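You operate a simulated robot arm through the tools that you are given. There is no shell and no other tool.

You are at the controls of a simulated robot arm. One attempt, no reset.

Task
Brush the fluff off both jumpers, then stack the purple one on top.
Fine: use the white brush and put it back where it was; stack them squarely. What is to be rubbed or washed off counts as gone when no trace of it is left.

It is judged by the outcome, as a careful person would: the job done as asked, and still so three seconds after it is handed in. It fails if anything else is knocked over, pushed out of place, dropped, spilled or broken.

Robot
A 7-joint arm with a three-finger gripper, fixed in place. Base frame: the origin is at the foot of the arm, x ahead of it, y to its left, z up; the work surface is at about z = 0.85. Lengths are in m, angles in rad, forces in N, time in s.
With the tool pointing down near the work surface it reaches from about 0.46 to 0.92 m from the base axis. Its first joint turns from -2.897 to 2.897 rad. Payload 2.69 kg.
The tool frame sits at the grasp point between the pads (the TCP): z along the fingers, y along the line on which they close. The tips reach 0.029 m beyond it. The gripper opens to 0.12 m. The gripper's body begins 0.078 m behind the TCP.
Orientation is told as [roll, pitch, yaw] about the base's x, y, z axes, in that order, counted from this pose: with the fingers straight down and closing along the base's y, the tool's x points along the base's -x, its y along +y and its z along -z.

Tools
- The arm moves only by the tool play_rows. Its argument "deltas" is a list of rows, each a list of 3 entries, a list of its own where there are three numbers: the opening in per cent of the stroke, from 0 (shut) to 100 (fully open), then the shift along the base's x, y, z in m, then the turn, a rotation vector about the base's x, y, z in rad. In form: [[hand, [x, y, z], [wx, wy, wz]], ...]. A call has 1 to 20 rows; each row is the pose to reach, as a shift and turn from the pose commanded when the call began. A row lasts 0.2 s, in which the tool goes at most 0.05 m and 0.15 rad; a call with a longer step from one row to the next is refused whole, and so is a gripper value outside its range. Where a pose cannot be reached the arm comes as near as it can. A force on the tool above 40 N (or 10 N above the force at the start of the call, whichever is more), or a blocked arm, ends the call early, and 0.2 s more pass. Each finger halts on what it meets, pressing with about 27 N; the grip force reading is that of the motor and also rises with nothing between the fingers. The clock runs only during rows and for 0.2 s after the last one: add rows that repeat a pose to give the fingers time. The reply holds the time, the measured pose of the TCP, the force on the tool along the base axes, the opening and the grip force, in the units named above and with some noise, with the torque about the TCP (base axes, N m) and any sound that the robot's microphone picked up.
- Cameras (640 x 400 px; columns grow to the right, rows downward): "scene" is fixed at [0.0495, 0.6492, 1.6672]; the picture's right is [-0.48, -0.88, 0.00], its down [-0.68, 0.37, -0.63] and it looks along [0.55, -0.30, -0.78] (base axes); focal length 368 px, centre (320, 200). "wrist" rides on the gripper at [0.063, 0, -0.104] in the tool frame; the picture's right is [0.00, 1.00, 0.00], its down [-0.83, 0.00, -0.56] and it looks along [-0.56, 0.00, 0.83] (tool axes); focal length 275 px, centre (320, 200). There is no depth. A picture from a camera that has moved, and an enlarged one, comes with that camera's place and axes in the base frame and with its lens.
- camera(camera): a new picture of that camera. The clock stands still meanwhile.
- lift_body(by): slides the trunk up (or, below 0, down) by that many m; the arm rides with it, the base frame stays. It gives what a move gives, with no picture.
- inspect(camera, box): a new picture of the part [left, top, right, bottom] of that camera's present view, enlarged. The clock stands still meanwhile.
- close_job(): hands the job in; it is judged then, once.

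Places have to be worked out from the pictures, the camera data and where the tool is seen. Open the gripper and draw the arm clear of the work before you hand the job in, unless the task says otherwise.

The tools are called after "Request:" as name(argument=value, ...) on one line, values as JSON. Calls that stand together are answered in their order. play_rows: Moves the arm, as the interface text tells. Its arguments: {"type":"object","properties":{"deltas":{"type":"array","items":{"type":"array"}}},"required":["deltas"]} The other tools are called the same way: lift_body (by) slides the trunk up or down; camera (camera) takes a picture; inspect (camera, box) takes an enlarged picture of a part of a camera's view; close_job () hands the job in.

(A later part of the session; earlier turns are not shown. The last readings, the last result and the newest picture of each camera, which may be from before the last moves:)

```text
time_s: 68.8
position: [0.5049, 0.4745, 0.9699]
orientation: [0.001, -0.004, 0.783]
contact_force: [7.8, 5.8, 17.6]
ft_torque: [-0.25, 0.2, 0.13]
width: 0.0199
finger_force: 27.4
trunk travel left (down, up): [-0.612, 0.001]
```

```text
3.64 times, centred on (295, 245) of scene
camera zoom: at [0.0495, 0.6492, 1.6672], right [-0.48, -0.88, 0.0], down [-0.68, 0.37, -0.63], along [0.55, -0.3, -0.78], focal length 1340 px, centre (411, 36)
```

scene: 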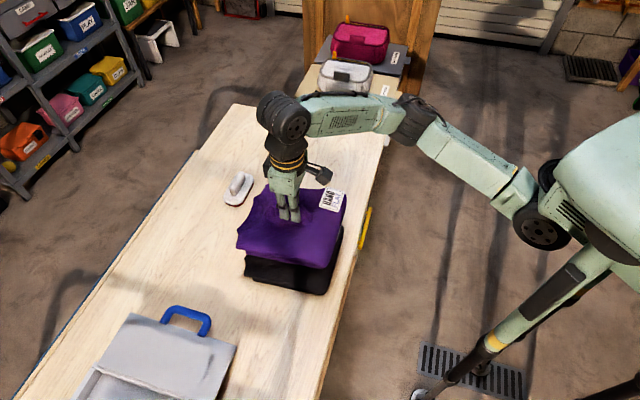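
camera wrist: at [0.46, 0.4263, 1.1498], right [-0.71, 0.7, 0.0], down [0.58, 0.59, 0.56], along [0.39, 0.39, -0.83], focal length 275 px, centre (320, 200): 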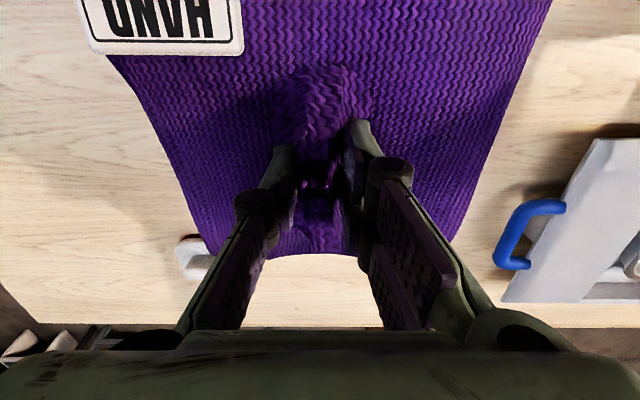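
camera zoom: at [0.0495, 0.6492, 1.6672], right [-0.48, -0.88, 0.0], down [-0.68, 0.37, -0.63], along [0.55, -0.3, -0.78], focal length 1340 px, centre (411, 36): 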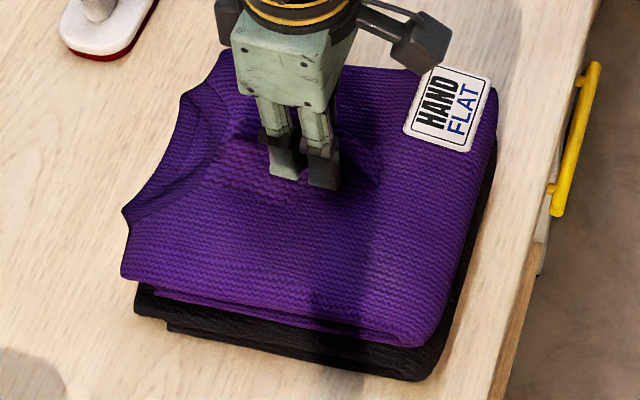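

Firm contact at about 0.970. I'll ease off the press and re-check the alignment at high zoom before releasing.

Request:
play_rows(deltas=[[0, [0, 0, 0.001], [0, 0, 0]], [0, [0, 0, 0.002], [0, 0, 0]], [0, [0, 0, 0.002], [0, 0, 0]]])

Request:
inspect(camera="scene", box=[235, 240, 295, 290])

Request:
inspect(camera="scene", box=[290, 240, 350, 300])

Request:
inspect(camera="scene", box=[310, 200, 370, 250])

Request:
camera(camera="wrist")

```text
time_s: 69.6
position: [0.5047, 0.4749, 0.9708]
orientation: [-0.002, 0.0, 0.783]
contact_force: [4.9, 4.1, 6.8]
ft_torque: [0.59, -0.59, -0.04]
width: 0.0198
finger_force: 26.9
trunk travel left (down, up): [-0.612, 0.001]
```

```text
8.00 times, centred on (265, 265) of scene
camera zoom: at [0.0495, 0.6492, 1.6672], right [-0.48, -0.88, 0.0], down [-0.68, 0.37, -0.63], along [0.55, -0.3, -0.78], focal length 2947 px, centre (760, -320)
```

zoom: 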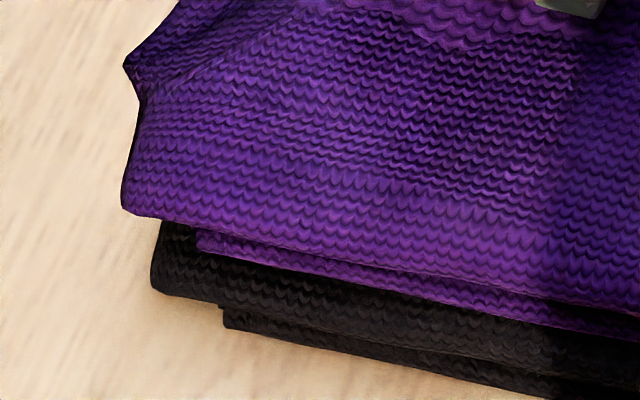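

```text
6.67 times, centred on (320, 270) of scene
camera zoom: at [0.0495, 0.6492, 1.6672], right [-0.48, -0.88, 0.0], down [-0.68, 0.37, -0.63], along [0.55, -0.3, -0.78], focal length 2456 px, centre (320, -267)
```

zoom: 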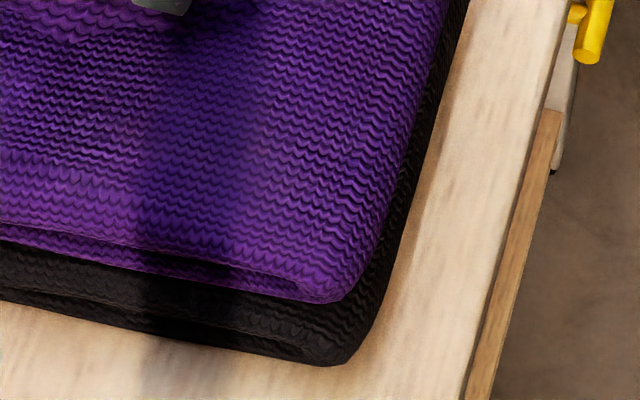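

```text
8.00 times, centred on (340, 225) of scene
camera zoom: at [0.0495, 0.6492, 1.6672], right [-0.48, -0.88, 0.0], down [-0.68, 0.37, -0.63], along [0.55, -0.3, -0.78], focal length 2947 px, centre (160, 0)
```

zoom: 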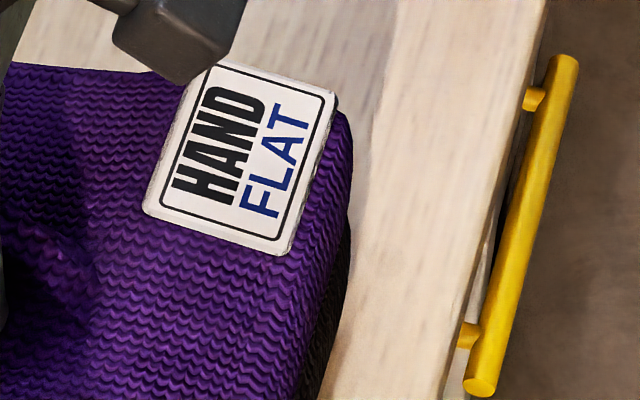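

```text
taken
camera wrist: at [0.4592, 0.4295, 1.0756], right [-0.71, 0.7, 0.0], down [0.58, 0.59, 0.56], along [0.39, 0.39, -0.83], focal length 275 px, centre (320, 200)
```

wrist: 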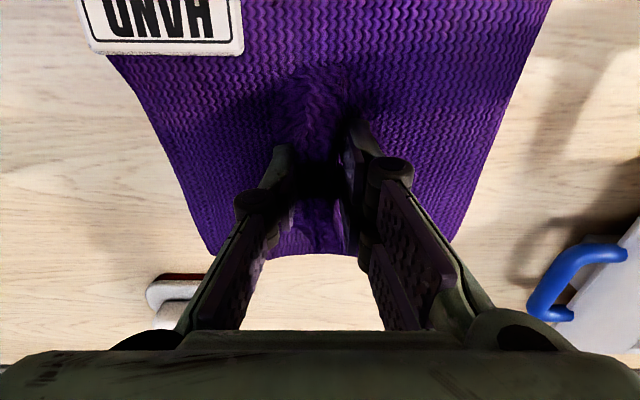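

Matching corners and labels agree to about 2 mm, so the stack is square. I'll relieve the remaining press slightly, open the fingers gradually and rise a few mm once they're free.

Request:
play_rows(deltas=[[0, [0, 0, 0.001], [0, 0, 0]], [0, [0, 0, 0.0015], [0, 0, 0]], [16, [0, 0, 0.0015], [0, 0, 0]], [18, [0, 0, 0.0015], [0, 0, 0]], [20, [0, 0, 0.0015], [0, 0, 0]], [23, [0, 0, 0.002], [0, 0, 0]], [27, [0, 0, 0.003], [0, 0, 0]], [32, [0, 0, 0.004], [0, 0, 0]], [38, [0, 0, 0.005], [0, 0, 0]], [45, [0, 0, 0.005], [0, 0, 0]], [52, [0, 0, 0.005], [0, 0, 0]], [60, [0, 0, 0.005], [0, 0, 0]], [65, [0, 0, 0.005], [0, 0, 0]], [65, [0, 0, 0.005], [0, 0, 0]]])

Request:
camera(camera="wrist")

Request:
inspect(camera="scene", box=[235, 190, 355, 300])

```text
time_s: 72.6
position: [0.5044, 0.4743, 0.9768]
orientation: [-0.001, 0.0, 0.785]
contact_force: [-0.5, 0.4, 0.4]
ft_torque: [-0.01, -0.04, -0.02]
width: 0.078
finger_force: 0.0
trunk travel left (down, up): [-0.612, 0.001]
```

```text
taken
camera wrist: at [0.4592, 0.4299, 1.0809], right [-0.71, 0.7, 0.0], down [0.58, 0.59, 0.56], along [0.39, 0.4, -0.83], focal length 275 px, centre (320, 200)
```

wrist: 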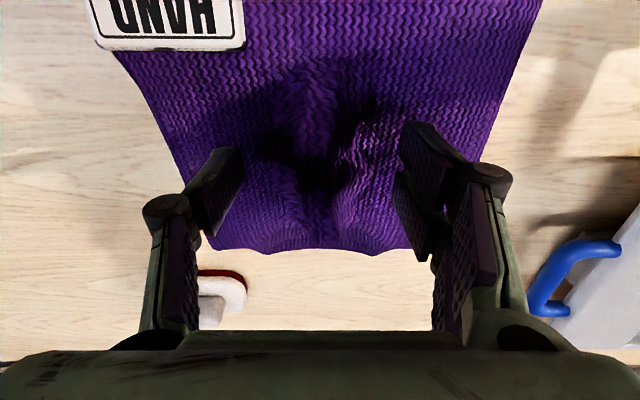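

```text
3.64 times, centred on (295, 245) of scene
camera zoom: at [0.0495, 0.6492, 1.6672], right [-0.48, -0.88, 0.0], down [-0.68, 0.37, -0.63], along [0.55, -0.3, -0.78], focal length 1340 px, centre (411, 36)
```

zoom: 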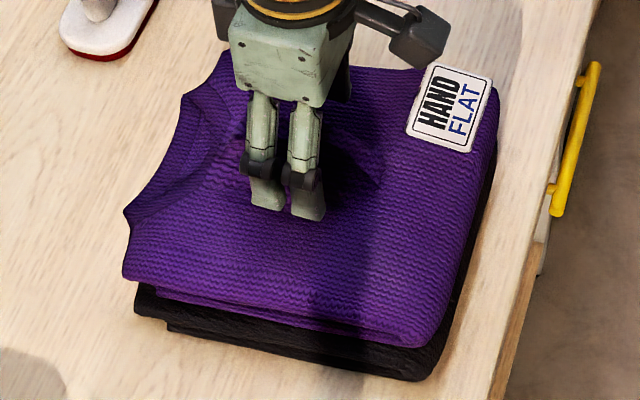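

Released cleanly, with no force on the tool and the jumper settled. I'll rise straight up, then draw the arm back clear of the stack to inspect it.

Request:
play_rows(deltas=[[65, [0, 0, 0.015], [0, 0, 0]], [75, [0, 0, 0.04], [0, 0, 0]], [85, [0, 0, 0.075], [0, 0, 0]], [95, [0, 0, 0.11], [0, 0, 0]], [100, [0, 0, 0.14], [0, 0, 0]], [100, [0.02, -0.035, 0.15], [0, 0, 0]], [100, [0.04, -0.07, 0.15], [0, 0, 0]], [100, [0.05, -0.11, 0.15], [0, 0, 0]], [100, [0.06, -0.15, 0.15], [0, 0, 0]], [100, [0.06, -0.19, 0.15], [0, 0, 0]], [100, [0.06, -0.23, 0.15], [0, 0, 0]], [100, [0.06, -0.27, 0.15], [0, 0, 0]], [100, [0.06, -0.27, 0.15], [0, 0, 0]]])

Request:
camera(camera="scene")

Request:
inspect(camera="scene", box=[235, 190, 355, 300])

Request:
inspect(camera="scene", box=[205, 155, 269, 219])

Request:
camera(camera="wrist")

```text
time_s: 75.4
position: [0.5627, 0.2036, 1.1258]
orientation: [-0.001, 0.0, 0.786]
contact_force: [-0.9, -0.3, -0.5]
ft_torque: [0.01, -0.06, 0.02]
width: 0.12
finger_force: 0.1
trunk travel left (down, up): [-0.612, 0.001]
```

```text
taken
```

scene: 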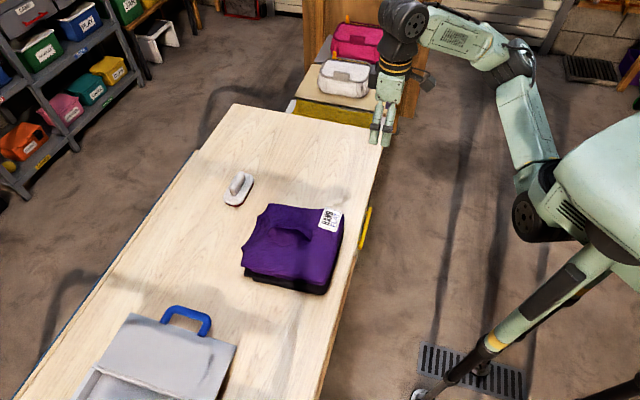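

```text
3.64 times, centred on (295, 245) of scene
camera zoom: at [0.0495, 0.6492, 1.6672], right [-0.48, -0.88, 0.0], down [-0.68, 0.37, -0.63], along [0.55, -0.3, -0.78], focal length 1340 px, centre (411, 36)
```

zoom: 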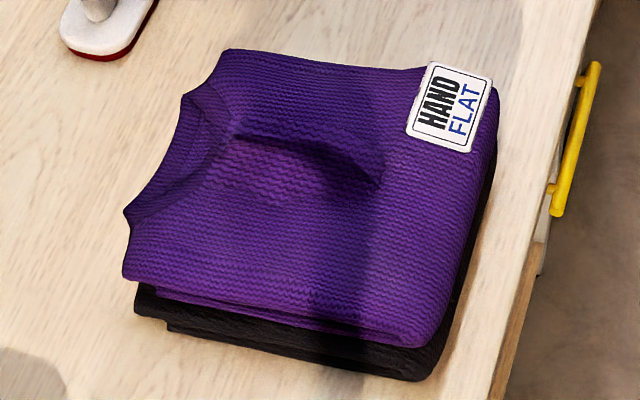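

```text
6.25 times, centred on (237, 187) of scene
camera zoom: at [0.0495, 0.6492, 1.6672], right [-0.48, -0.88, 0.0], down [-0.68, 0.37, -0.63], along [0.55, -0.3, -0.78], focal length 2303 px, centre (839, 281)
```

zoom: 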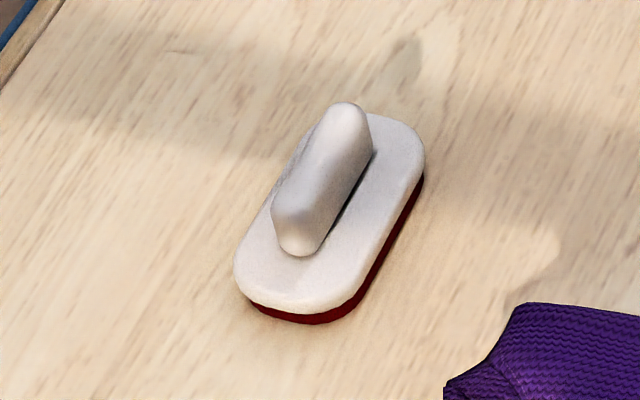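

```text
taken
camera wrist: at [0.5183, 0.1586, 1.2301], right [-0.71, 0.7, 0.0], down [0.58, 0.59, 0.56], along [0.39, 0.4, -0.83], focal length 275 px, centre (320, 200)
```

wrist: 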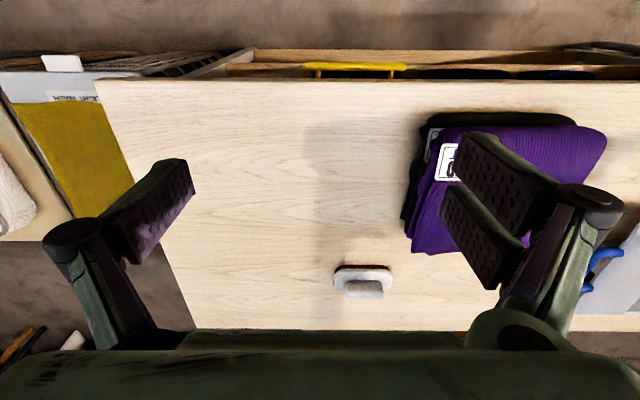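

The stack looks square from the scene camera and the brush hasn't moved. I'll check closely from both cameras, including for leftover fluff.

Request:
inspect(camera="wrist", box=[390, 95, 620, 265])

Request:
inspect(camera="scene", box=[235, 240, 295, 290])

Request:
inspect(camera="scene", box=[290, 240, 350, 300])

Request:
inspect(camera="scene", box=[310, 200, 370, 250])

```text
2.35 times, centred on (505, 180) of wrist
camera zoom: at [0.5183, 0.1586, 1.2301], right [-0.71, 0.7, 0.0], down [0.58, 0.59, 0.56], along [0.39, 0.4, -0.83], focal length 648 px, centre (-115, 247)
```

zoom: 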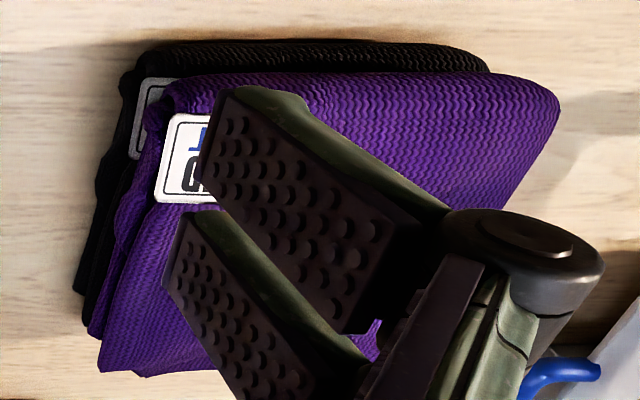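

```text
8.00 times, centred on (265, 265) of scene
camera zoom: at [0.0495, 0.6492, 1.6672], right [-0.48, -0.88, 0.0], down [-0.68, 0.37, -0.63], along [0.55, -0.3, -0.78], focal length 2947 px, centre (760, -320)
```

zoom: 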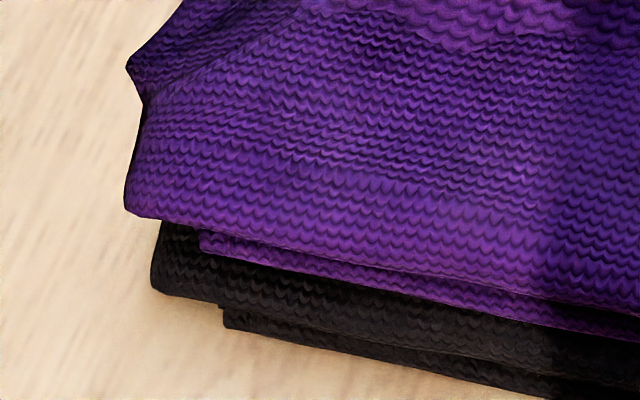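

```text
6.67 times, centred on (320, 270) of scene
camera zoom: at [0.0495, 0.6492, 1.6672], right [-0.48, -0.88, 0.0], down [-0.68, 0.37, -0.63], along [0.55, -0.3, -0.78], focal length 2456 px, centre (320, -267)
```

zoom: 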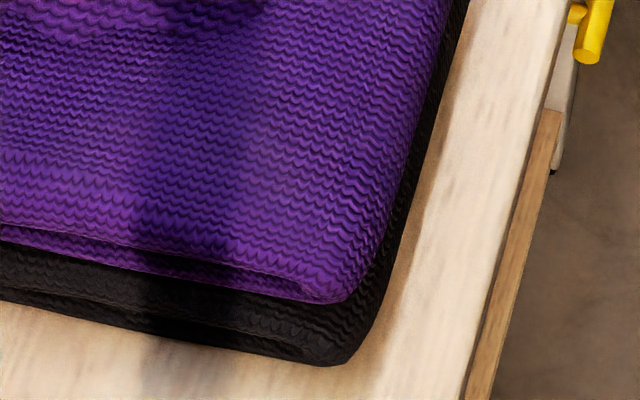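

```text
8.00 times, centred on (340, 225) of scene
camera zoom: at [0.0495, 0.6492, 1.6672], right [-0.48, -0.88, 0.0], down [-0.68, 0.37, -0.63], along [0.55, -0.3, -0.78], focal length 2947 px, centre (160, 0)
```

zoom: 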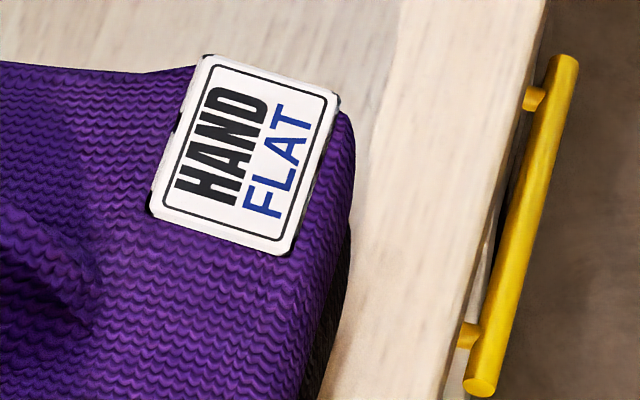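

Alignment is within about 3 mm. In one zoom there's a faint greyish patch at (250, 150), right where the table-edge end of the purple fluff was, so I want to look closely before handing in.

Request:
inspect(camera="scene", box=[300, 250, 325, 270])

Request:
inspect(camera="scene", box=[240, 230, 340, 285])

```text
16.00 times, centred on (312, 260) of scene
camera zoom: at [0.0495, 0.6492, 1.6672], right [-0.48, -0.88, 0.0], down [-0.68, 0.37, -0.63], along [0.55, -0.3, -0.78], focal length 5895 px, centre (440, -760)
```

zoom: 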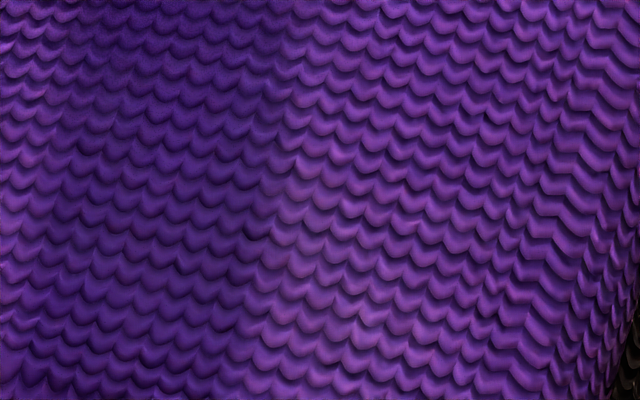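

```text
6.40 times, centred on (290, 258) of scene
camera zoom: at [0.0495, 0.6492, 1.6672], right [-0.48, -0.88, 0.0], down [-0.68, 0.37, -0.63], along [0.55, -0.3, -0.78], focal length 2358 px, centre (512, -168)
```

zoom: 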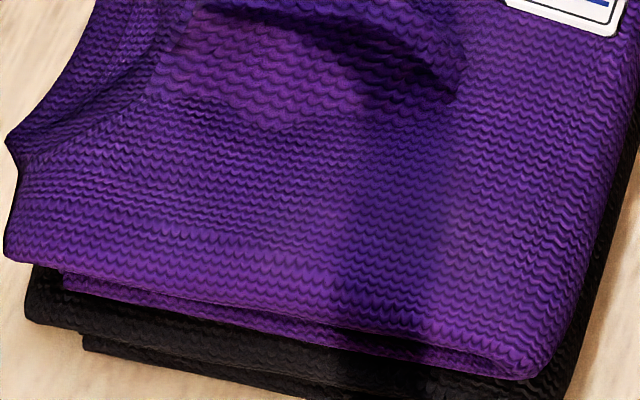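

A faintly desaturated spot sits next to the shadow edge, near where the end of the fluff was. I'll bring the wrist camera directly over it to decide whether it's residue or light.

Request:
play_rows(deltas=[[100, [-0.015, 0.03, 0], [0, 0, 0]], [100, [-0.03, 0.06, 0], [0, 0, 0]], [100, [-0.045, 0.09, -0.005], [0, 0, 0]], [100, [-0.06, 0.12, -0.01], [0, 0, 0]], [100, [-0.08, 0.15, -0.02], [0, 0, 0]], [100, [-0.1, 0.18, -0.03], [0, 0, 0]], [100, [-0.12, 0.21, -0.045], [0, 0, 0]], [100, [-0.135, 0.24, -0.06], [0, 0, 0]], [100, [-0.146, 0.271, -0.066], [0, 0, 0]], [100, [-0.146, 0.271, -0.066], [0, 0, 0]]])

Request:
camera(camera="wrist")

Request:
inspect(camera="wrist", box=[240, 40, 400, 180])

```text
time_s: 77.6
position: [0.4178, 0.4755, 1.0581]
orientation: [0.0, 0.0, 0.785]
contact_force: [-0.4, 0.5, -1.0]
ft_torque: [-0.01, 0.01, -0.01]
width: 0.1198
finger_force: 0.2
trunk travel left (down, up): [-0.612, 0.001]
```

```text
taken
camera wrist: at [0.3724, 0.4312, 1.1634], right [-0.71, 0.7, 0.0], down [0.58, 0.59, 0.56], along [0.39, 0.4, -0.83], focal length 275 px, centre (320, 200)
```

wrist: 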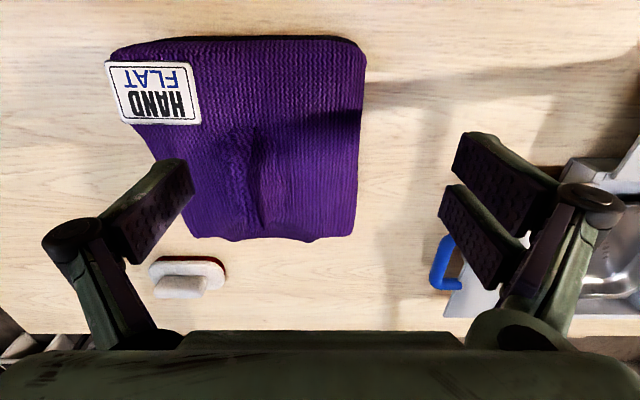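

```text
2.86 times, centred on (320, 110) of wrist
camera zoom: at [0.3724, 0.4312, 1.1634], right [-0.71, 0.7, 0.0], down [0.58, 0.59, 0.56], along [0.39, 0.4, -0.83], focal length 786 px, centre (320, 457)
```

zoom: 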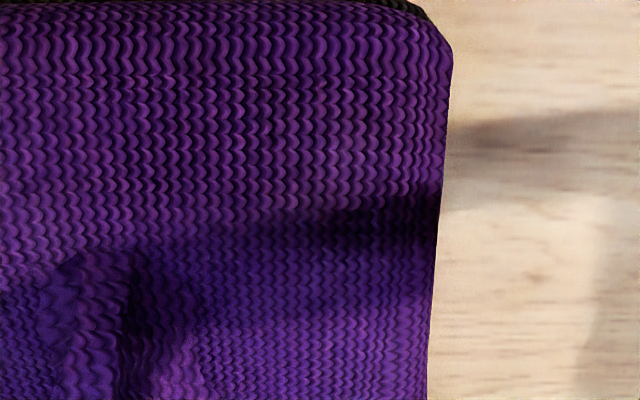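

This overhead view is clear. I'll enlarge the spot, around (316, 195) in that zoom, and the full strip where the fluff was.

Request:
inspect(camera="wrist", box=[290, 80, 350, 125])

Request:
inspect(camera="wrist", box=[260, 100, 370, 240])

Request:
inspect(camera="scene", box=[250, 235, 330, 285])

```text
8.89 times, centred on (320, 102) of wrist
camera zoom: at [0.3724, 0.4312, 1.1634], right [-0.71, 0.7, 0.0], down [0.58, 0.59, 0.56], along [0.39, 0.4, -0.83], focal length 2447 px, centre (320, 1067)
```

zoom: 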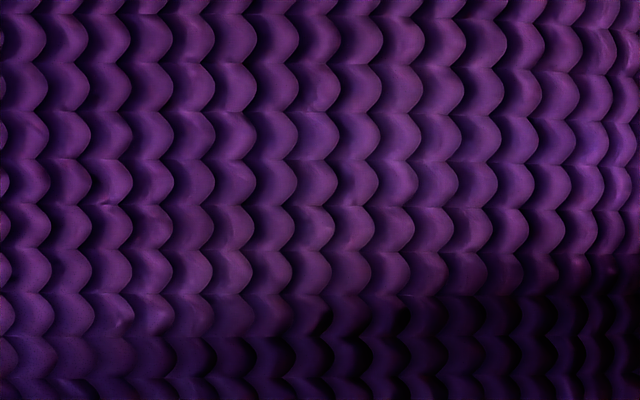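

```text
2.86 times, centred on (315, 170) of wrist
camera zoom: at [0.3724, 0.4312, 1.1634], right [-0.71, 0.7, 0.0], down [0.58, 0.59, 0.56], along [0.39, 0.4, -0.83], focal length 786 px, centre (334, 286)
```

zoom: 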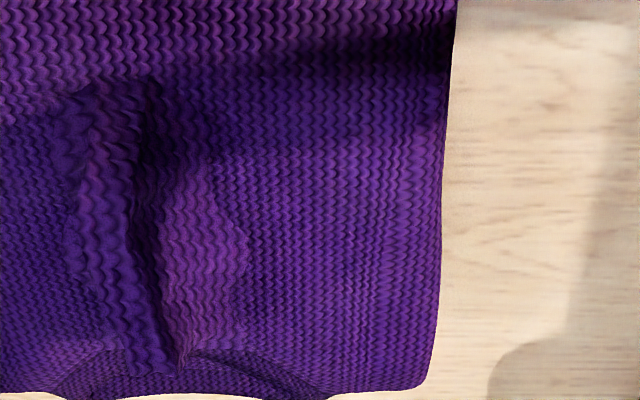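

```text
8.00 times, centred on (290, 260) of scene
camera zoom: at [0.0495, 0.6492, 1.6672], right [-0.48, -0.88, 0.0], down [-0.68, 0.37, -0.63], along [0.55, -0.3, -0.78], focal length 2947 px, centre (560, -280)
```

zoom: 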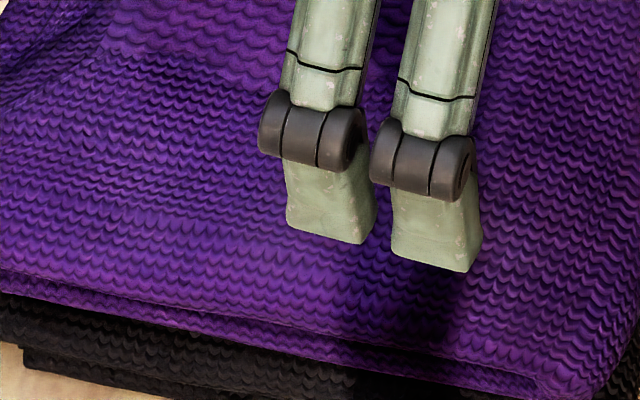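

Up close it's plain purple knit. For comparison I'll look at an area that never had fluff, at the same magnification.

Request:
inspect(camera="wrist", box=[205, 55, 265, 100])

Request:
inspect(camera="wrist", box=[265, 45, 365, 115])

Request:
inspect(camera="wrist", box=[285, 140, 345, 185])

```text
8.89 times, centred on (235, 78) of wrist
camera zoom: at [0.3724, 0.4312, 1.1634], right [-0.71, 0.7, 0.0], down [0.58, 0.59, 0.56], along [0.39, 0.4, -0.83], focal length 2447 px, centre (1076, 1289)
```

zoom: 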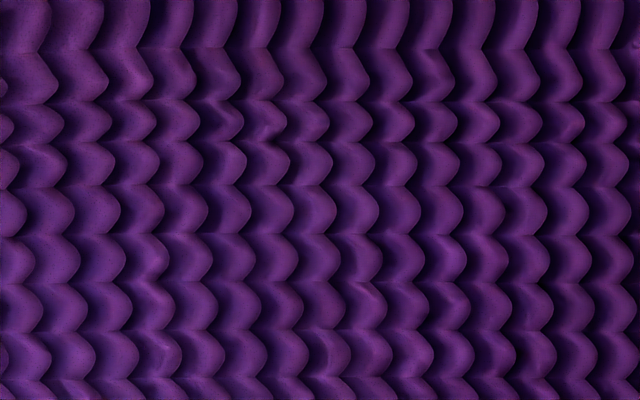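

```text
5.71 times, centred on (315, 80) of wrist
camera zoom: at [0.3724, 0.4312, 1.1634], right [-0.71, 0.7, 0.0], down [0.58, 0.59, 0.56], along [0.39, 0.4, -0.83], focal length 1573 px, centre (349, 886)
```

zoom: 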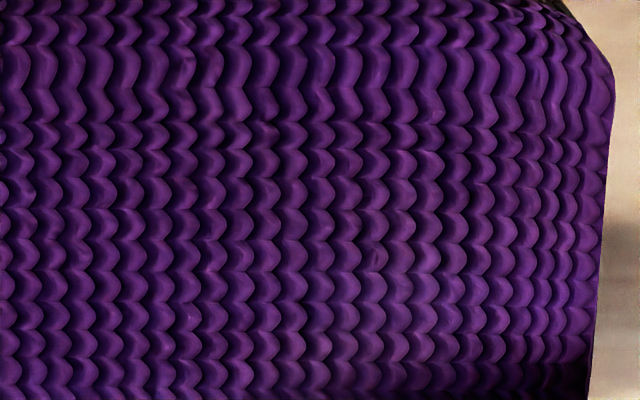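

```text
8.89 times, centred on (315, 162) of wrist
camera zoom: at [0.3724, 0.4312, 1.1634], right [-0.71, 0.7, 0.0], down [0.58, 0.59, 0.56], along [0.39, 0.4, -0.83], focal length 2447 px, centre (364, 533)
```

zoom: 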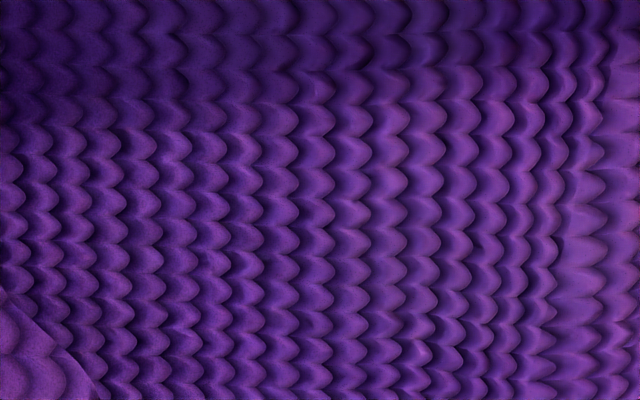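

The colour is nearly the same, but the centre of the old fluff end looks very slightly greyer, and there's a shadow across it. I'll move the arm further away so its shadow clears the stack and compare again.

Request:
play_rows(deltas=[[100, [0.01, -0.04, 0.02], [0, 0, 0]], [100, [0.02, -0.08, 0.04], [0, 0, 0]], [100, [0.035, -0.12, 0.06], [0, 0, 0]], [100, [0.05, -0.16, 0.07], [0, 0, 0]], [100, [0.07, -0.2, 0.07], [0, 0, 0]], [100, [0.09, -0.24, 0.07], [0, 0, 0]], [100, [0.11, -0.28, 0.07], [0, 0, 0]], [100, [0.13, -0.32, 0.07], [0, 0, 0]], [100, [0.15, -0.36, 0.07], [0, 0, 0]], [100, [0.16, -0.4, 0.07], [0, 0, 0]], [100, [0.16, -0.44, 0.07], [0, 0, 0]], [100, [0.16, -0.48, 0.07], [0, 0, 0]], [100, [0.16, -0.52, 0.07], [0, 0, 0]], [100, [0.16, -0.56, 0.07], [0, 0, 0]], [100, [0.16, -0.56, 0.07], [0, 0, 0]]])

Request:
camera(camera="scene")

Request:
inspect(camera="scene", box=[240, 200, 345, 290])

Request:
inspect(camera="scene", box=[285, 245, 335, 280])

```text
time_s: 80.8
position: [0.576, -0.0852, 1.1275]
orientation: [-0.001, 0.0, 0.785]
contact_force: [-0.4, 0.6, 0.0]
ft_torque: [0.04, 0.02, -0.01]
width: 0.12
finger_force: 0.1
trunk travel left (down, up): [-0.612, 0.001]
```

```text
taken
```

scene: 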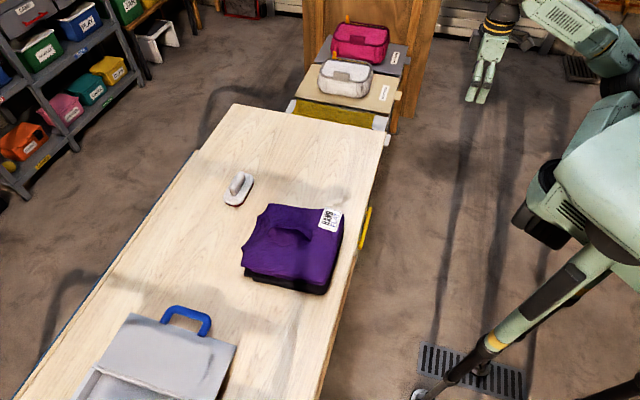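

```text
4.44 times, centred on (292, 245) of scene
camera zoom: at [0.0495, 0.6492, 1.6672], right [-0.48, -0.88, 0.0], down [-0.68, 0.37, -0.63], along [0.55, -0.3, -0.78], focal length 1637 px, centre (442, 0)
```

zoom: 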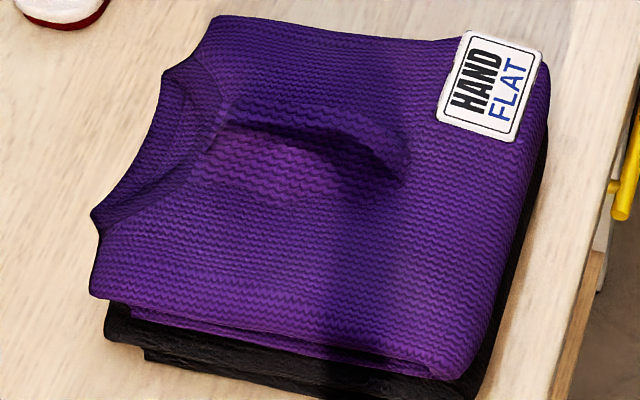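

```text
11.43 times, centred on (310, 262) of scene
camera zoom: at [0.0495, 0.6492, 1.6672], right [-0.48, -0.88, 0.0], down [-0.68, 0.37, -0.63], along [0.55, -0.3, -0.78], focal length 4210 px, centre (434, -514)
```

zoom: 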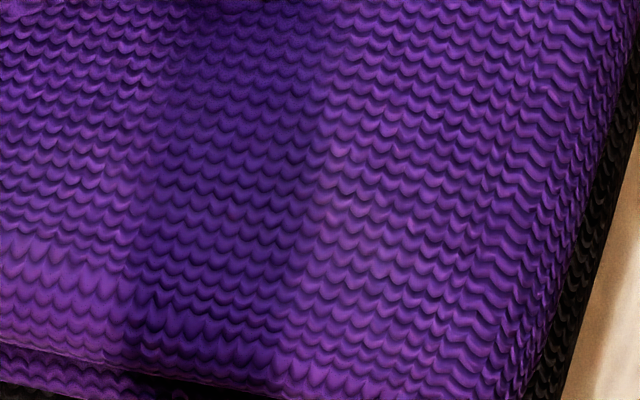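

The shadow there is fixed, but two cameras agree on a very faint mauve patch near (0.407, 0.473), at the end of the strip that got the fewest brush passes. I'll take a closer look from about 7 cm above.

Request:
play_rows(deltas=[[100, [-0.01, 0.04, 0], [0, 0, 0]], [100, [-0.02, 0.08, 0], [0, 0, 0]], [100, [-0.03, 0.12, 0], [0, 0, 0]], [100, [-0.04, 0.16, 0], [0, 0, 0]], [100, [-0.05, 0.2, 0], [0, 0, 0]], [100, [-0.06, 0.24, 0], [0, 0, 0]], [100, [-0.07, 0.28, 0], [0, 0, 0]], [100, [-0.08, 0.32, 0], [0, 0, 0]], [100, [-0.09, 0.36, 0], [0, 0, 0]], [100, [-0.1, 0.4, 0], [0, 0, 0]], [100, [-0.115, 0.44, 0], [0, 0, 0]], [100, [-0.13, 0.48, -0.01], [0, 0, 0]], [100, [-0.15, 0.52, -0.03], [0, 0, 0]], [100, [-0.169, 0.55, -0.06], [0, 0, 0]], [100, [-0.169, 0.5578, -0.09], [0, 0, 0]], [100, [-0.169, 0.5578, -0.115], [0, 0, 0]], [100, [-0.169, 0.5578, -0.115], [0, 0, 0]]])

Request:
camera(camera="wrist")

Request:
inspect(camera="wrist", box=[220, 30, 420, 200])

```text
time_s: 84.4
position: [0.4112, 0.4722, 1.0138]
orientation: [-0.001, 0.001, 0.785]
contact_force: [-0.8, -0.4, 0.4]
ft_torque: [0.01, 0.01, 0.04]
width: 0.1201
finger_force: 0.1
trunk travel left (down, up): [-0.612, 0.001]
```

```text
taken
camera wrist: at [0.3652, 0.4277, 1.1192], right [-0.71, 0.7, 0.0], down [0.58, 0.59, 0.56], along [0.39, 0.4, -0.83], focal length 275 px, centre (320, 200)
```

wrist: 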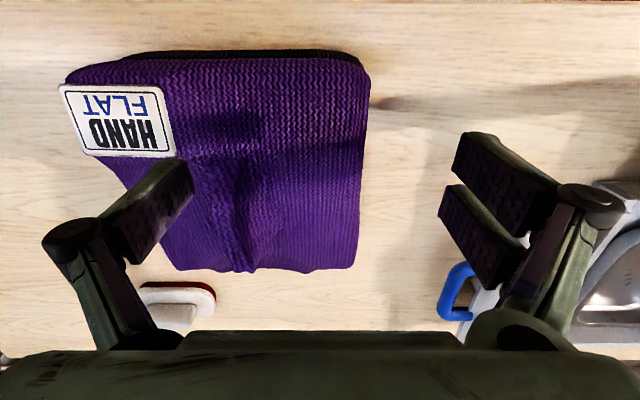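

```text
2.35 times, centred on (320, 115) of wrist
camera zoom: at [0.3652, 0.4277, 1.1192], right [-0.71, 0.7, 0.0], down [0.58, 0.59, 0.56], along [0.39, 0.4, -0.83], focal length 648 px, centre (320, 400)
```

zoom: 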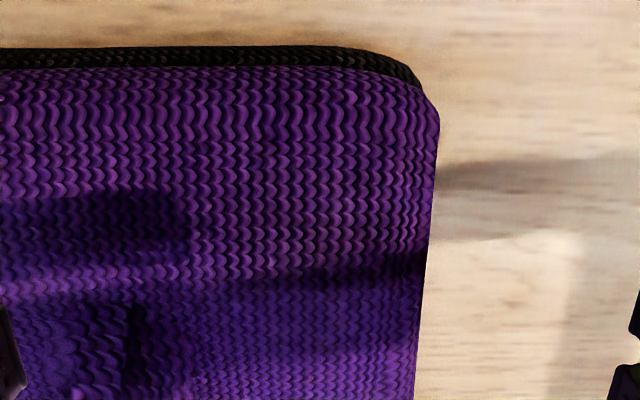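

Request:
inspect(camera="wrist", box=[280, 85, 370, 150])

Request:
inspect(camera="wrist", box=[265, 145, 365, 270])

```text
6.15 times, centred on (325, 118) of wrist
camera zoom: at [0.3652, 0.4277, 1.1192], right [-0.71, 0.7, 0.0], down [0.58, 0.59, 0.56], along [0.39, 0.4, -0.83], focal length 1694 px, centre (289, 708)
```

zoom: 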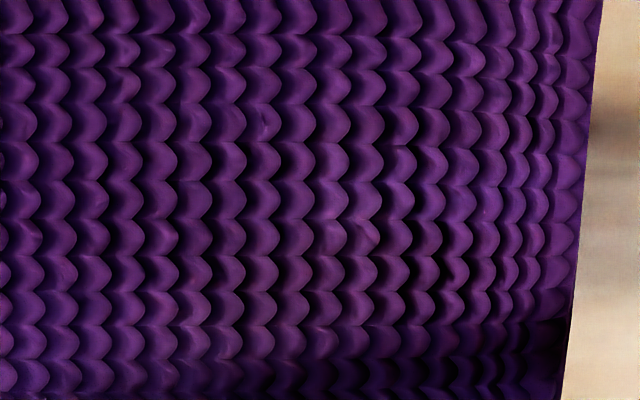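

```text
3.20 times, centred on (315, 208) of wrist
camera zoom: at [0.3652, 0.4277, 1.1192], right [-0.71, 0.7, 0.0], down [0.58, 0.59, 0.56], along [0.39, 0.4, -0.83], focal length 881 px, centre (336, 176)
```

zoom: 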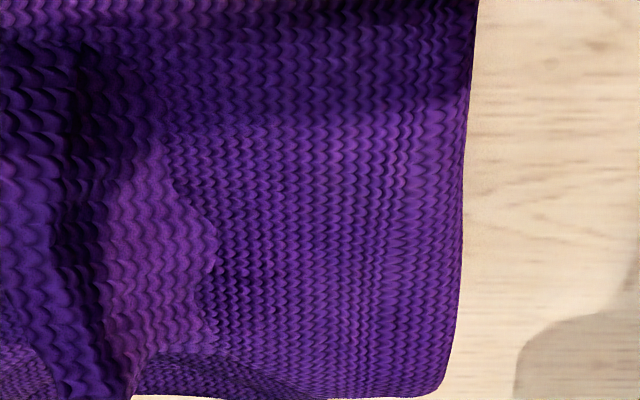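

Close up there's still a subtle pinkish-grey tint over a few stitches at that end, which had only about 6 cm of light stroking. To be sure no trace remains I'll brush that strip again. First I'll go back to the brush, turning the yaw to -45° on the way and staying high over the stack.

Request:
play_rows(deltas=[[100, [0, 0, 0.04], [0, 0, 0]], [100, [0.02, 0, 0.06], [0, 0, -0.13]], [100, [0.045, 0, 0.06], [0, 0, -0.26]], [100, [0.07, 0, 0.06], [0, 0, -0.39]], [100, [0.095, 0, 0.06], [0, 0, -0.52]], [100, [0.12, -0.002, 0.06], [0, 0, -0.65]], [100, [0.145, -0.004, 0.06], [0, 0, -0.78]], [100, [0.17, -0.006, 0.06], [0, 0, -0.91]], [100, [0.195, -0.008, 0.05], [0, 0, -1.04]], [100, [0.22, -0.01, 0.04], [0, 0, -1.17]], [100, [0.245, -0.012, 0.03], [0, 0, -1.3]], [100, [0.265, -0.014, 0.02], [0, 0, -1.43]], [90, [0.279, -0.017, 0.008], [0, 0, -1.57]], [80, [0.279, -0.017, 0.008], [0, 0, -1.57]], [80, [0.279, -0.017, 0.008], [0, 0, -1.57]]])

Request:
camera(camera="scene")

```text
time_s: 87.6
position: [0.6887, 0.4566, 1.023]
orientation: [-0.001, -0.001, -0.786]
contact_force: [0.8, 0.0, 0.1]
ft_torque: [0.01, 0.01, -0.02]
width: 0.0961
finger_force: 0.2
trunk travel left (down, up): [-0.612, 0.001]
```

```text
taken
```

scene: 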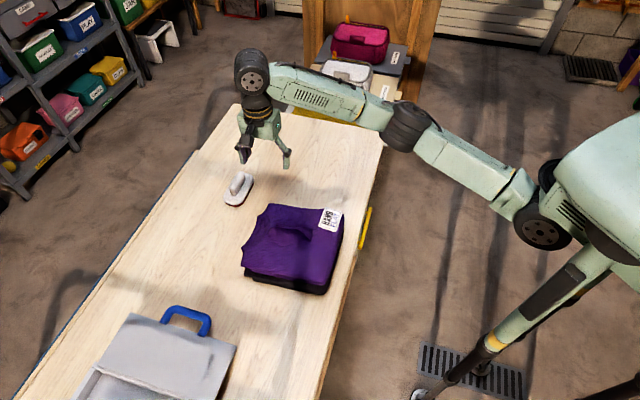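

The stack is undisturbed. I'll retrace the known approach to the brush with a 0.163 tilt, stopping just above the handle.

Request:
play_rows(deltas=[[80, [0.0135, 0.0125, -0.009], [0.03, -0.03, 0]], [70, [0.0273, 0.0252, -0.0186], [0.06, -0.06, 0]], [60, [0.04, 0.038, -0.028], [0.09, -0.09, 0]], [60, [0.0523, 0.0502, -0.0386], [0.1153, -0.1153, 0]], [60, [0.0653, 0.0632, -0.0636], [0.1153, -0.1153, 0]], [60, [0.0683, 0.0662, -0.0836], [0.1153, -0.1153, 0]], [60, [0.0683, 0.0662, -0.0836], [0.1153, -0.1153, 0]]])

Request:
camera(camera="wrist")

Request:
inspect(camera="scene", box=[205, 155, 269, 219])

```text
time_s: 89.2
position: [0.7566, 0.5246, 0.9396]
orientation: [0.162, 0.0, -0.784]
contact_force: [-0.2, 0.2, 1.5]
ft_torque: [0.02, 0.02, 0.02]
width: 0.0719
finger_force: 0.0
trunk travel left (down, up): [-0.612, 0.001]
```

```text
taken
camera wrist: at [0.6996, 0.5564, 1.043], right [0.69, 0.7, 0.16], down [0.53, -0.65, 0.55], along [0.49, -0.3, -0.82], focal length 275 px, centre (320, 200)
```

wrist: 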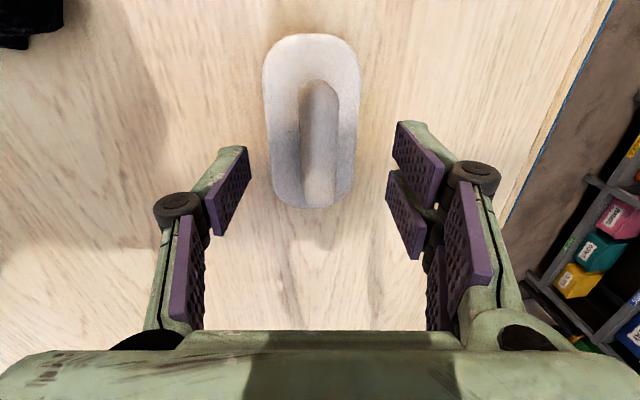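

```text
6.25 times, centred on (237, 187) of scene
camera zoom: at [0.0495, 0.6492, 1.6672], right [-0.48, -0.88, 0.0], down [-0.68, 0.37, -0.63], along [0.55, -0.3, -0.78], focal length 2303 px, centre (839, 281)
```

zoom: 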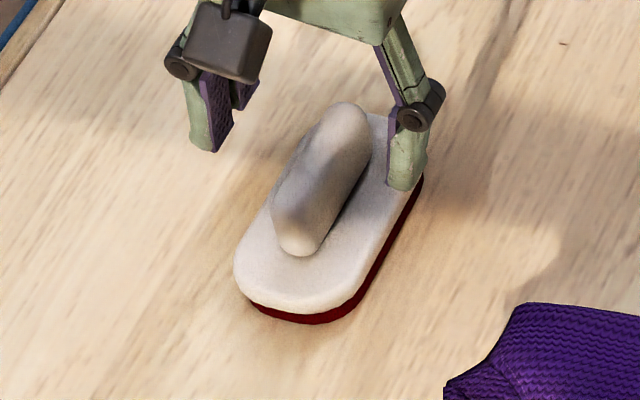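

Handle centred again. I'll descend the last 27 mm along the tool axis and close.

Request:
play_rows(deltas=[[60, [0.001, 0.001, -0.009], [0, 0, 0]], [60, [0.0025, 0.0015, -0.018], [0, 0, 0]], [60, [0.0037, 0.0024, -0.0265], [0, 0, 0]], [60, [0.0037, 0.0024, -0.0265], [0, 0, 0]], [45, [0.0037, 0.0024, -0.0265], [0, 0, 0]], [30, [0.0037, 0.0024, -0.0265], [0, 0, 0]], [15, [0.0037, 0.0024, -0.0265], [0, 0, 0]], [0, [0.0037, 0.0024, -0.0265], [0, 0, 0]], [0, [0.0037, 0.0024, -0.0265], [0, 0, 0]], [0, [0.0037, 0.0024, -0.0265], [0, 0, 0]]])

Request:
camera(camera="wrist")

```text
time_s: 91.4
position: [0.7611, 0.5257, 0.9128]
orientation: [0.164, -0.001, -0.785]
contact_force: [0.0, 0.2, 2.4]
ft_torque: [-0.12, 0.08, -0.01]
width: 0.0205
finger_force: 27.3
trunk travel left (down, up): [-0.612, 0.001]
```

```text
taken
camera wrist: at [0.7026, 0.5583, 1.0171], right [0.69, 0.7, 0.16], down [0.53, -0.65, 0.55], along [0.49, -0.3, -0.82], focal length 275 px, centre (320, 200)
```

wrist: 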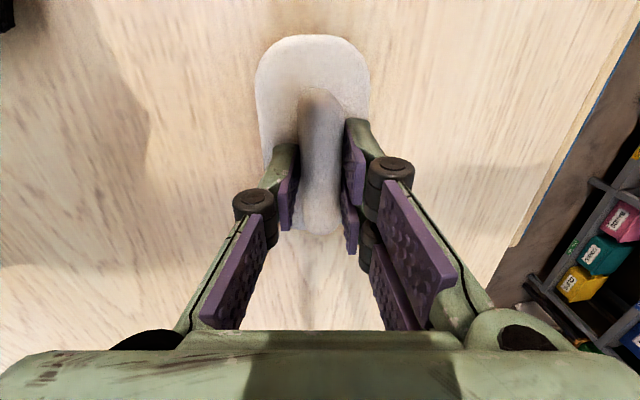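

The brush is gripped at width 0.0205. I'll lift it along the same path, straighten the tool and rise.

Request:
play_rows(deltas=[[0, [-0.001, -0.001, 0.012], [0, 0, 0]], [0, [-0.004, -0.004, 0.03], [0, 0, 0]], [0, [-0.008, -0.008, 0.05], [0, 0, 0]], [0, [-0.025, -0.022, 0.075], [0, 0, 0]], [0, [-0.045, -0.04, 0.1], [-0.06, 0.06, 0]], [0, [-0.07, -0.06, 0.125], [-0.116, 0.116, 0]], [0, [-0.09, -0.065, 0.15], [-0.116, 0.116, 0]], [0, [-0.11, -0.065, 0.17], [-0.116, 0.116, 0]], [0, [-0.11, -0.065, 0.17], [-0.116, 0.116, 0]]])

Request:
camera(camera="wrist")

```text
time_s: 93.4
position: [0.6519, 0.461, 1.0824]
orientation: [-0.001, -0.002, -0.786]
contact_force: [0.7, 0.4, -1.2]
ft_torque: [0.0, 0.01, 0.01]
width: 0.0198
finger_force: 27.2
trunk travel left (down, up): [-0.612, 0.001]
```

```text
taken
camera wrist: at [0.6057, 0.5058, 1.1873], right [0.7, 0.71, 0.0], down [0.59, -0.58, 0.56], along [0.39, -0.39, -0.83], focal length 275 px, centre (320, 200)
```

wrist: 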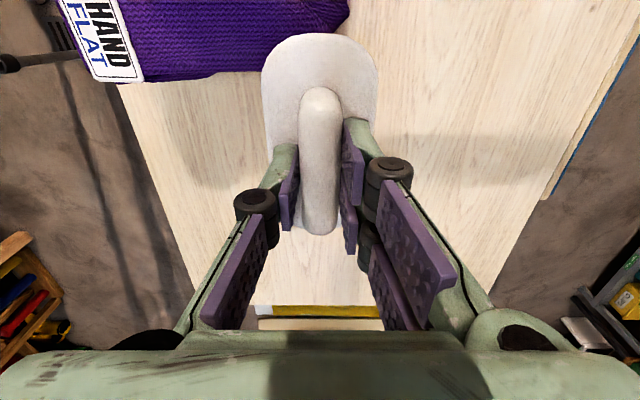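

The brush is aligned with the tool again. I'll turn 90° and carry it high to above the strip on the stacked purple jumper.

Request:
play_rows(deltas=[[0, [-0.017, 0.003, 0], [0, 0, 0.13]], [0, [-0.034, 0.006, 0], [0, 0, 0.26]], [0, [-0.051, 0.009, 0], [0, 0, 0.39]], [0, [-0.068, 0.012, 0], [0, 0, 0.52]], [0, [-0.085, 0.015, 0], [0, 0, 0.65]], [0, [-0.102, 0.018, 0], [0, 0, 0.78]], [0, [-0.119, 0.021, 0], [0, 0, 0.91]], [0, [-0.136, 0.024, 0], [0, 0, 1.04]], [0, [-0.153, 0.027, 0], [0, 0, 1.17]], [0, [-0.17, 0.03, 0], [0, 0, 1.3]], [0, [-0.187, 0.033, 0], [0, 0, 1.43]], [0, [-0.2019, 0.0363, 0], [0, 0, 1.571]], [0, [-0.2019, 0.0363, -0.02], [0, 0, 1.571]], [0, [-0.2019, 0.0363, -0.045], [0, 0, 1.571]], [0, [-0.2019, 0.0363, -0.055], [0, 0, 1.571]], [0, [-0.2019, 0.0363, -0.055], [0, 0, 1.571]]])

Request:
inspect(camera="scene", box=[235, 180, 355, 300])

Request:
camera(camera="wrist")

```text
time_s: 96.8
position: [0.4489, 0.4959, 1.0255]
orientation: [-0.004, -0.002, 0.787]
contact_force: [-0.3, 0.3, -0.8]
ft_torque: [0.0, 0.0, 0.02]
width: 0.0195
finger_force: 27.3
trunk travel left (down, up): [-0.612, 0.001]
```

```text
3.33 times, centred on (295, 240) of scene
camera zoom: at [0.0495, 0.6492, 1.6672], right [-0.48, -0.88, 0.0], down [-0.68, 0.37, -0.63], along [0.55, -0.3, -0.78], focal length 1228 px, centre (403, 67)
```

zoom: 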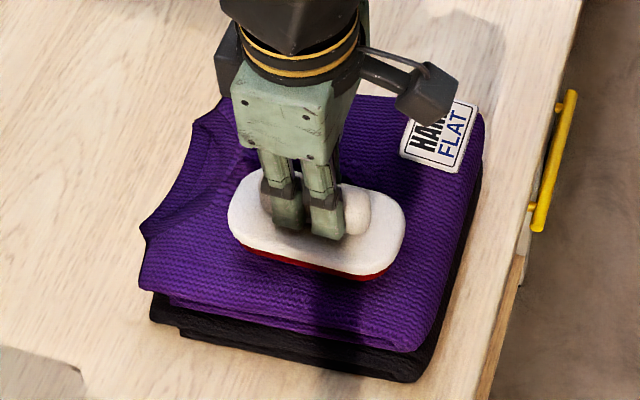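

```text
taken
camera wrist: at [0.4039, 0.4512, 1.1311], right [-0.71, 0.7, 0.0], down [0.58, 0.59, 0.56], along [0.39, 0.4, -0.83], focal length 275 px, centre (320, 200)
```

wrist: 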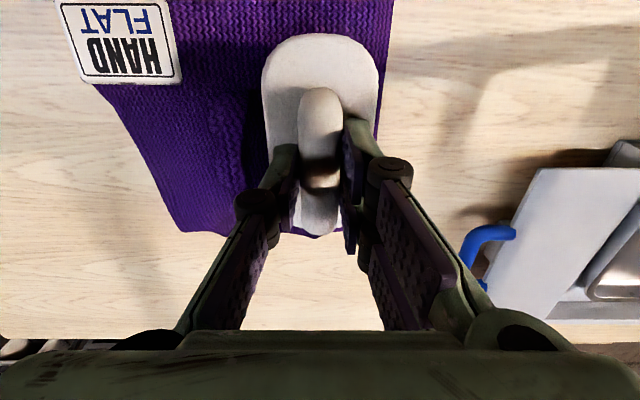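

The brush is over the strip. Contact should be near TCP z ≈ 1.004, so I'll lower in steps.

Request:
play_rows(deltas=[[0, [0, 0, -0.006], [0, 0, 0]], [0, [0, 0, -0.012], [0, 0, 0]], [0, [0, 0, -0.017], [0, 0, 0]], [0, [0, 0, -0.017], [0, 0, 0]]])

Request:
play_rows(deltas=[[0, [0, 0, -0.0015], [0, 0, 0]], [0, [0, 0, -0.003], [0, 0, 0]], [0, [0, 0, -0.003], [0, 0, 0]]])

```text
time_s: 97.8
position: [0.4491, 0.4958, 1.0087]
orientation: [-0.001, -0.001, 0.789]
contact_force: [0.1, 0.5, -0.8]
ft_torque: [-0.01, 0.01, -0.02]
width: 0.0195
finger_force: 27.3
trunk travel left (down, up): [-0.612, 0.001]
```

```text
time_s: 98.6
position: [0.449, 0.4967, 1.0072]
orientation: [-0.001, 0.0, 0.787]
contact_force: [1.4, 0.1, -1.0]
ft_torque: [-0.01, 0.02, -0.01]
width: 0.0196
finger_force: 26.6
trunk travel left (down, up): [-0.612, 0.001]
```

Request:
play_rows(deltas=[[0, [0, 0, -0.001], [0, 0, 0]], [0, [0, 0, -0.002], [0, 0, 0]], [0, [0, 0, -0.003], [0, 0, 0]], [0, [0, 0, -0.003], [0, 0, 0]]])

```text
time_s: 99.6
position: [0.449, 0.4958, 1.0057]
orientation: [-0.003, 0.0, 0.787]
contact_force: [0.2, 0.3, -1.1]
ft_torque: [-0.01, -0.02, 0.01]
width: 0.0196
finger_force: 26.8
trunk travel left (down, up): [-0.612, 0.001]
```

Still free at 1.0057. I'll continue down gently.

Request:
play_rows(deltas=[[0, [0, 0, -0.001], [0, 0, 0]], [0, [0, 0, -0.002], [0, 0, 0]], [0, [0, 0, -0.003], [0, 0, 0]], [0, [0, 0, -0.003], [0, 0, 0]]])

```text
time_s: 100.6
position: [0.4484, 0.4975, 1.0038]
orientation: [0.0, -0.005, 0.786]
contact_force: [7.8, 0.4, 22.1]
ft_torque: [0.01, -0.14, 0.05]
width: 0.0199
finger_force: 27.3
trunk travel left (down, up): [-0.612, 0.001]
```

Contact at 22 N. I'll ease up about 2 mm before stroking and check that the stack hasn't shifted.

Request:
play_rows(deltas=[[0, [0, 0, 0.001], [0, 0, 0]], [0, [0, 0, 0.0022], [0, 0, 0]], [0, [0, 0, 0.0022], [0, 0, 0]]])

Request:
inspect(camera="scene", box=[235, 190, 355, 300])

```text
time_s: 101.4
position: [0.4477, 0.495, 1.0036]
orientation: [-0.002, 0.0, 0.786]
contact_force: [2.2, -1.6, 9.7]
ft_torque: [0.37, -0.44, -0.13]
width: 0.0197
finger_force: 27.5
trunk travel left (down, up): [-0.612, 0.001]
```

```text
3.64 times, centred on (295, 245) of scene
camera zoom: at [0.0495, 0.6492, 1.6672], right [-0.48, -0.88, 0.0], down [-0.68, 0.37, -0.63], along [0.55, -0.3, -0.78], focal length 1340 px, centre (411, 36)
```

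zoom: 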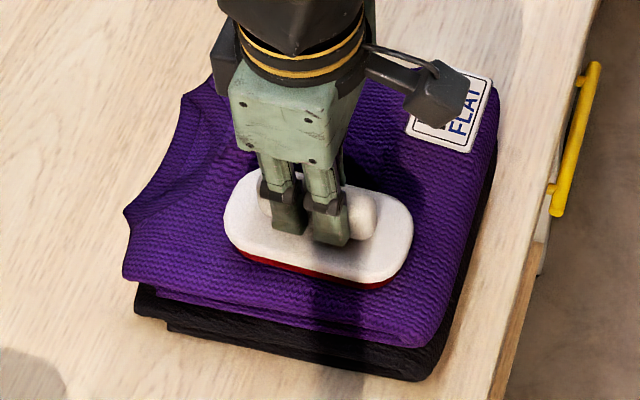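

The stack hasn't moved. I'll make a short test stroke at about 7 N towards the table-edge end and back.

Request:
play_rows(deltas=[[0, [0, 0, 0.0005], [0, 0, 0]], [0, [-0.008, -0.008, 0.0005], [0, 0, 0]], [0, [-0.016, -0.016, 0.0005], [0, 0, 0]], [0, [-0.024, -0.024, 0.0005], [0, 0, 0]], [0, [-0.032, -0.032, 0.0005], [0, 0, 0]], [0, [-0.024, -0.024, 0.0005], [0, 0, 0]], [0, [-0.016, -0.016, 0.0005], [0, 0, 0]], [0, [-0.008, -0.008, 0.0005], [0, 0, 0]], [0, [0, 0, 0.0005], [0, 0, 0]]])

Request:
inspect(camera="scene", box=[235, 190, 355, 300])

```text
time_s: 103.4
position: [0.4477, 0.4966, 1.0041]
orientation: [-0.003, 0.001, 0.787]
contact_force: [-0.1, 0.1, -1.3]
ft_torque: [0.03, -0.04, 0.03]
width: 0.0195
finger_force: 26.6
trunk travel left (down, up): [-0.612, 0.001]
```

```text
3.64 times, centred on (295, 245) of scene
camera zoom: at [0.0495, 0.6492, 1.6672], right [-0.48, -0.88, 0.0], down [-0.68, 0.37, -0.63], along [0.55, -0.3, -0.78], focal length 1340 px, centre (411, 36)
```

zoom: 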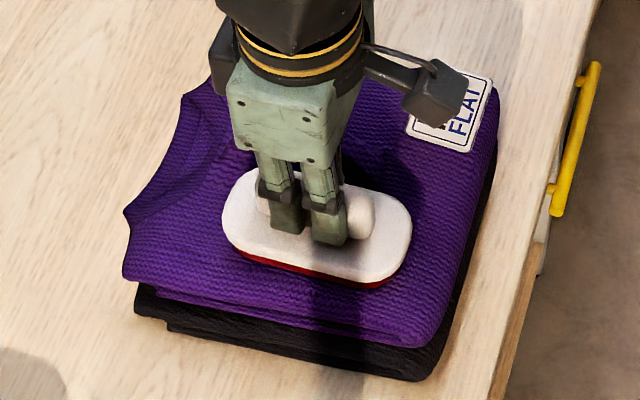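

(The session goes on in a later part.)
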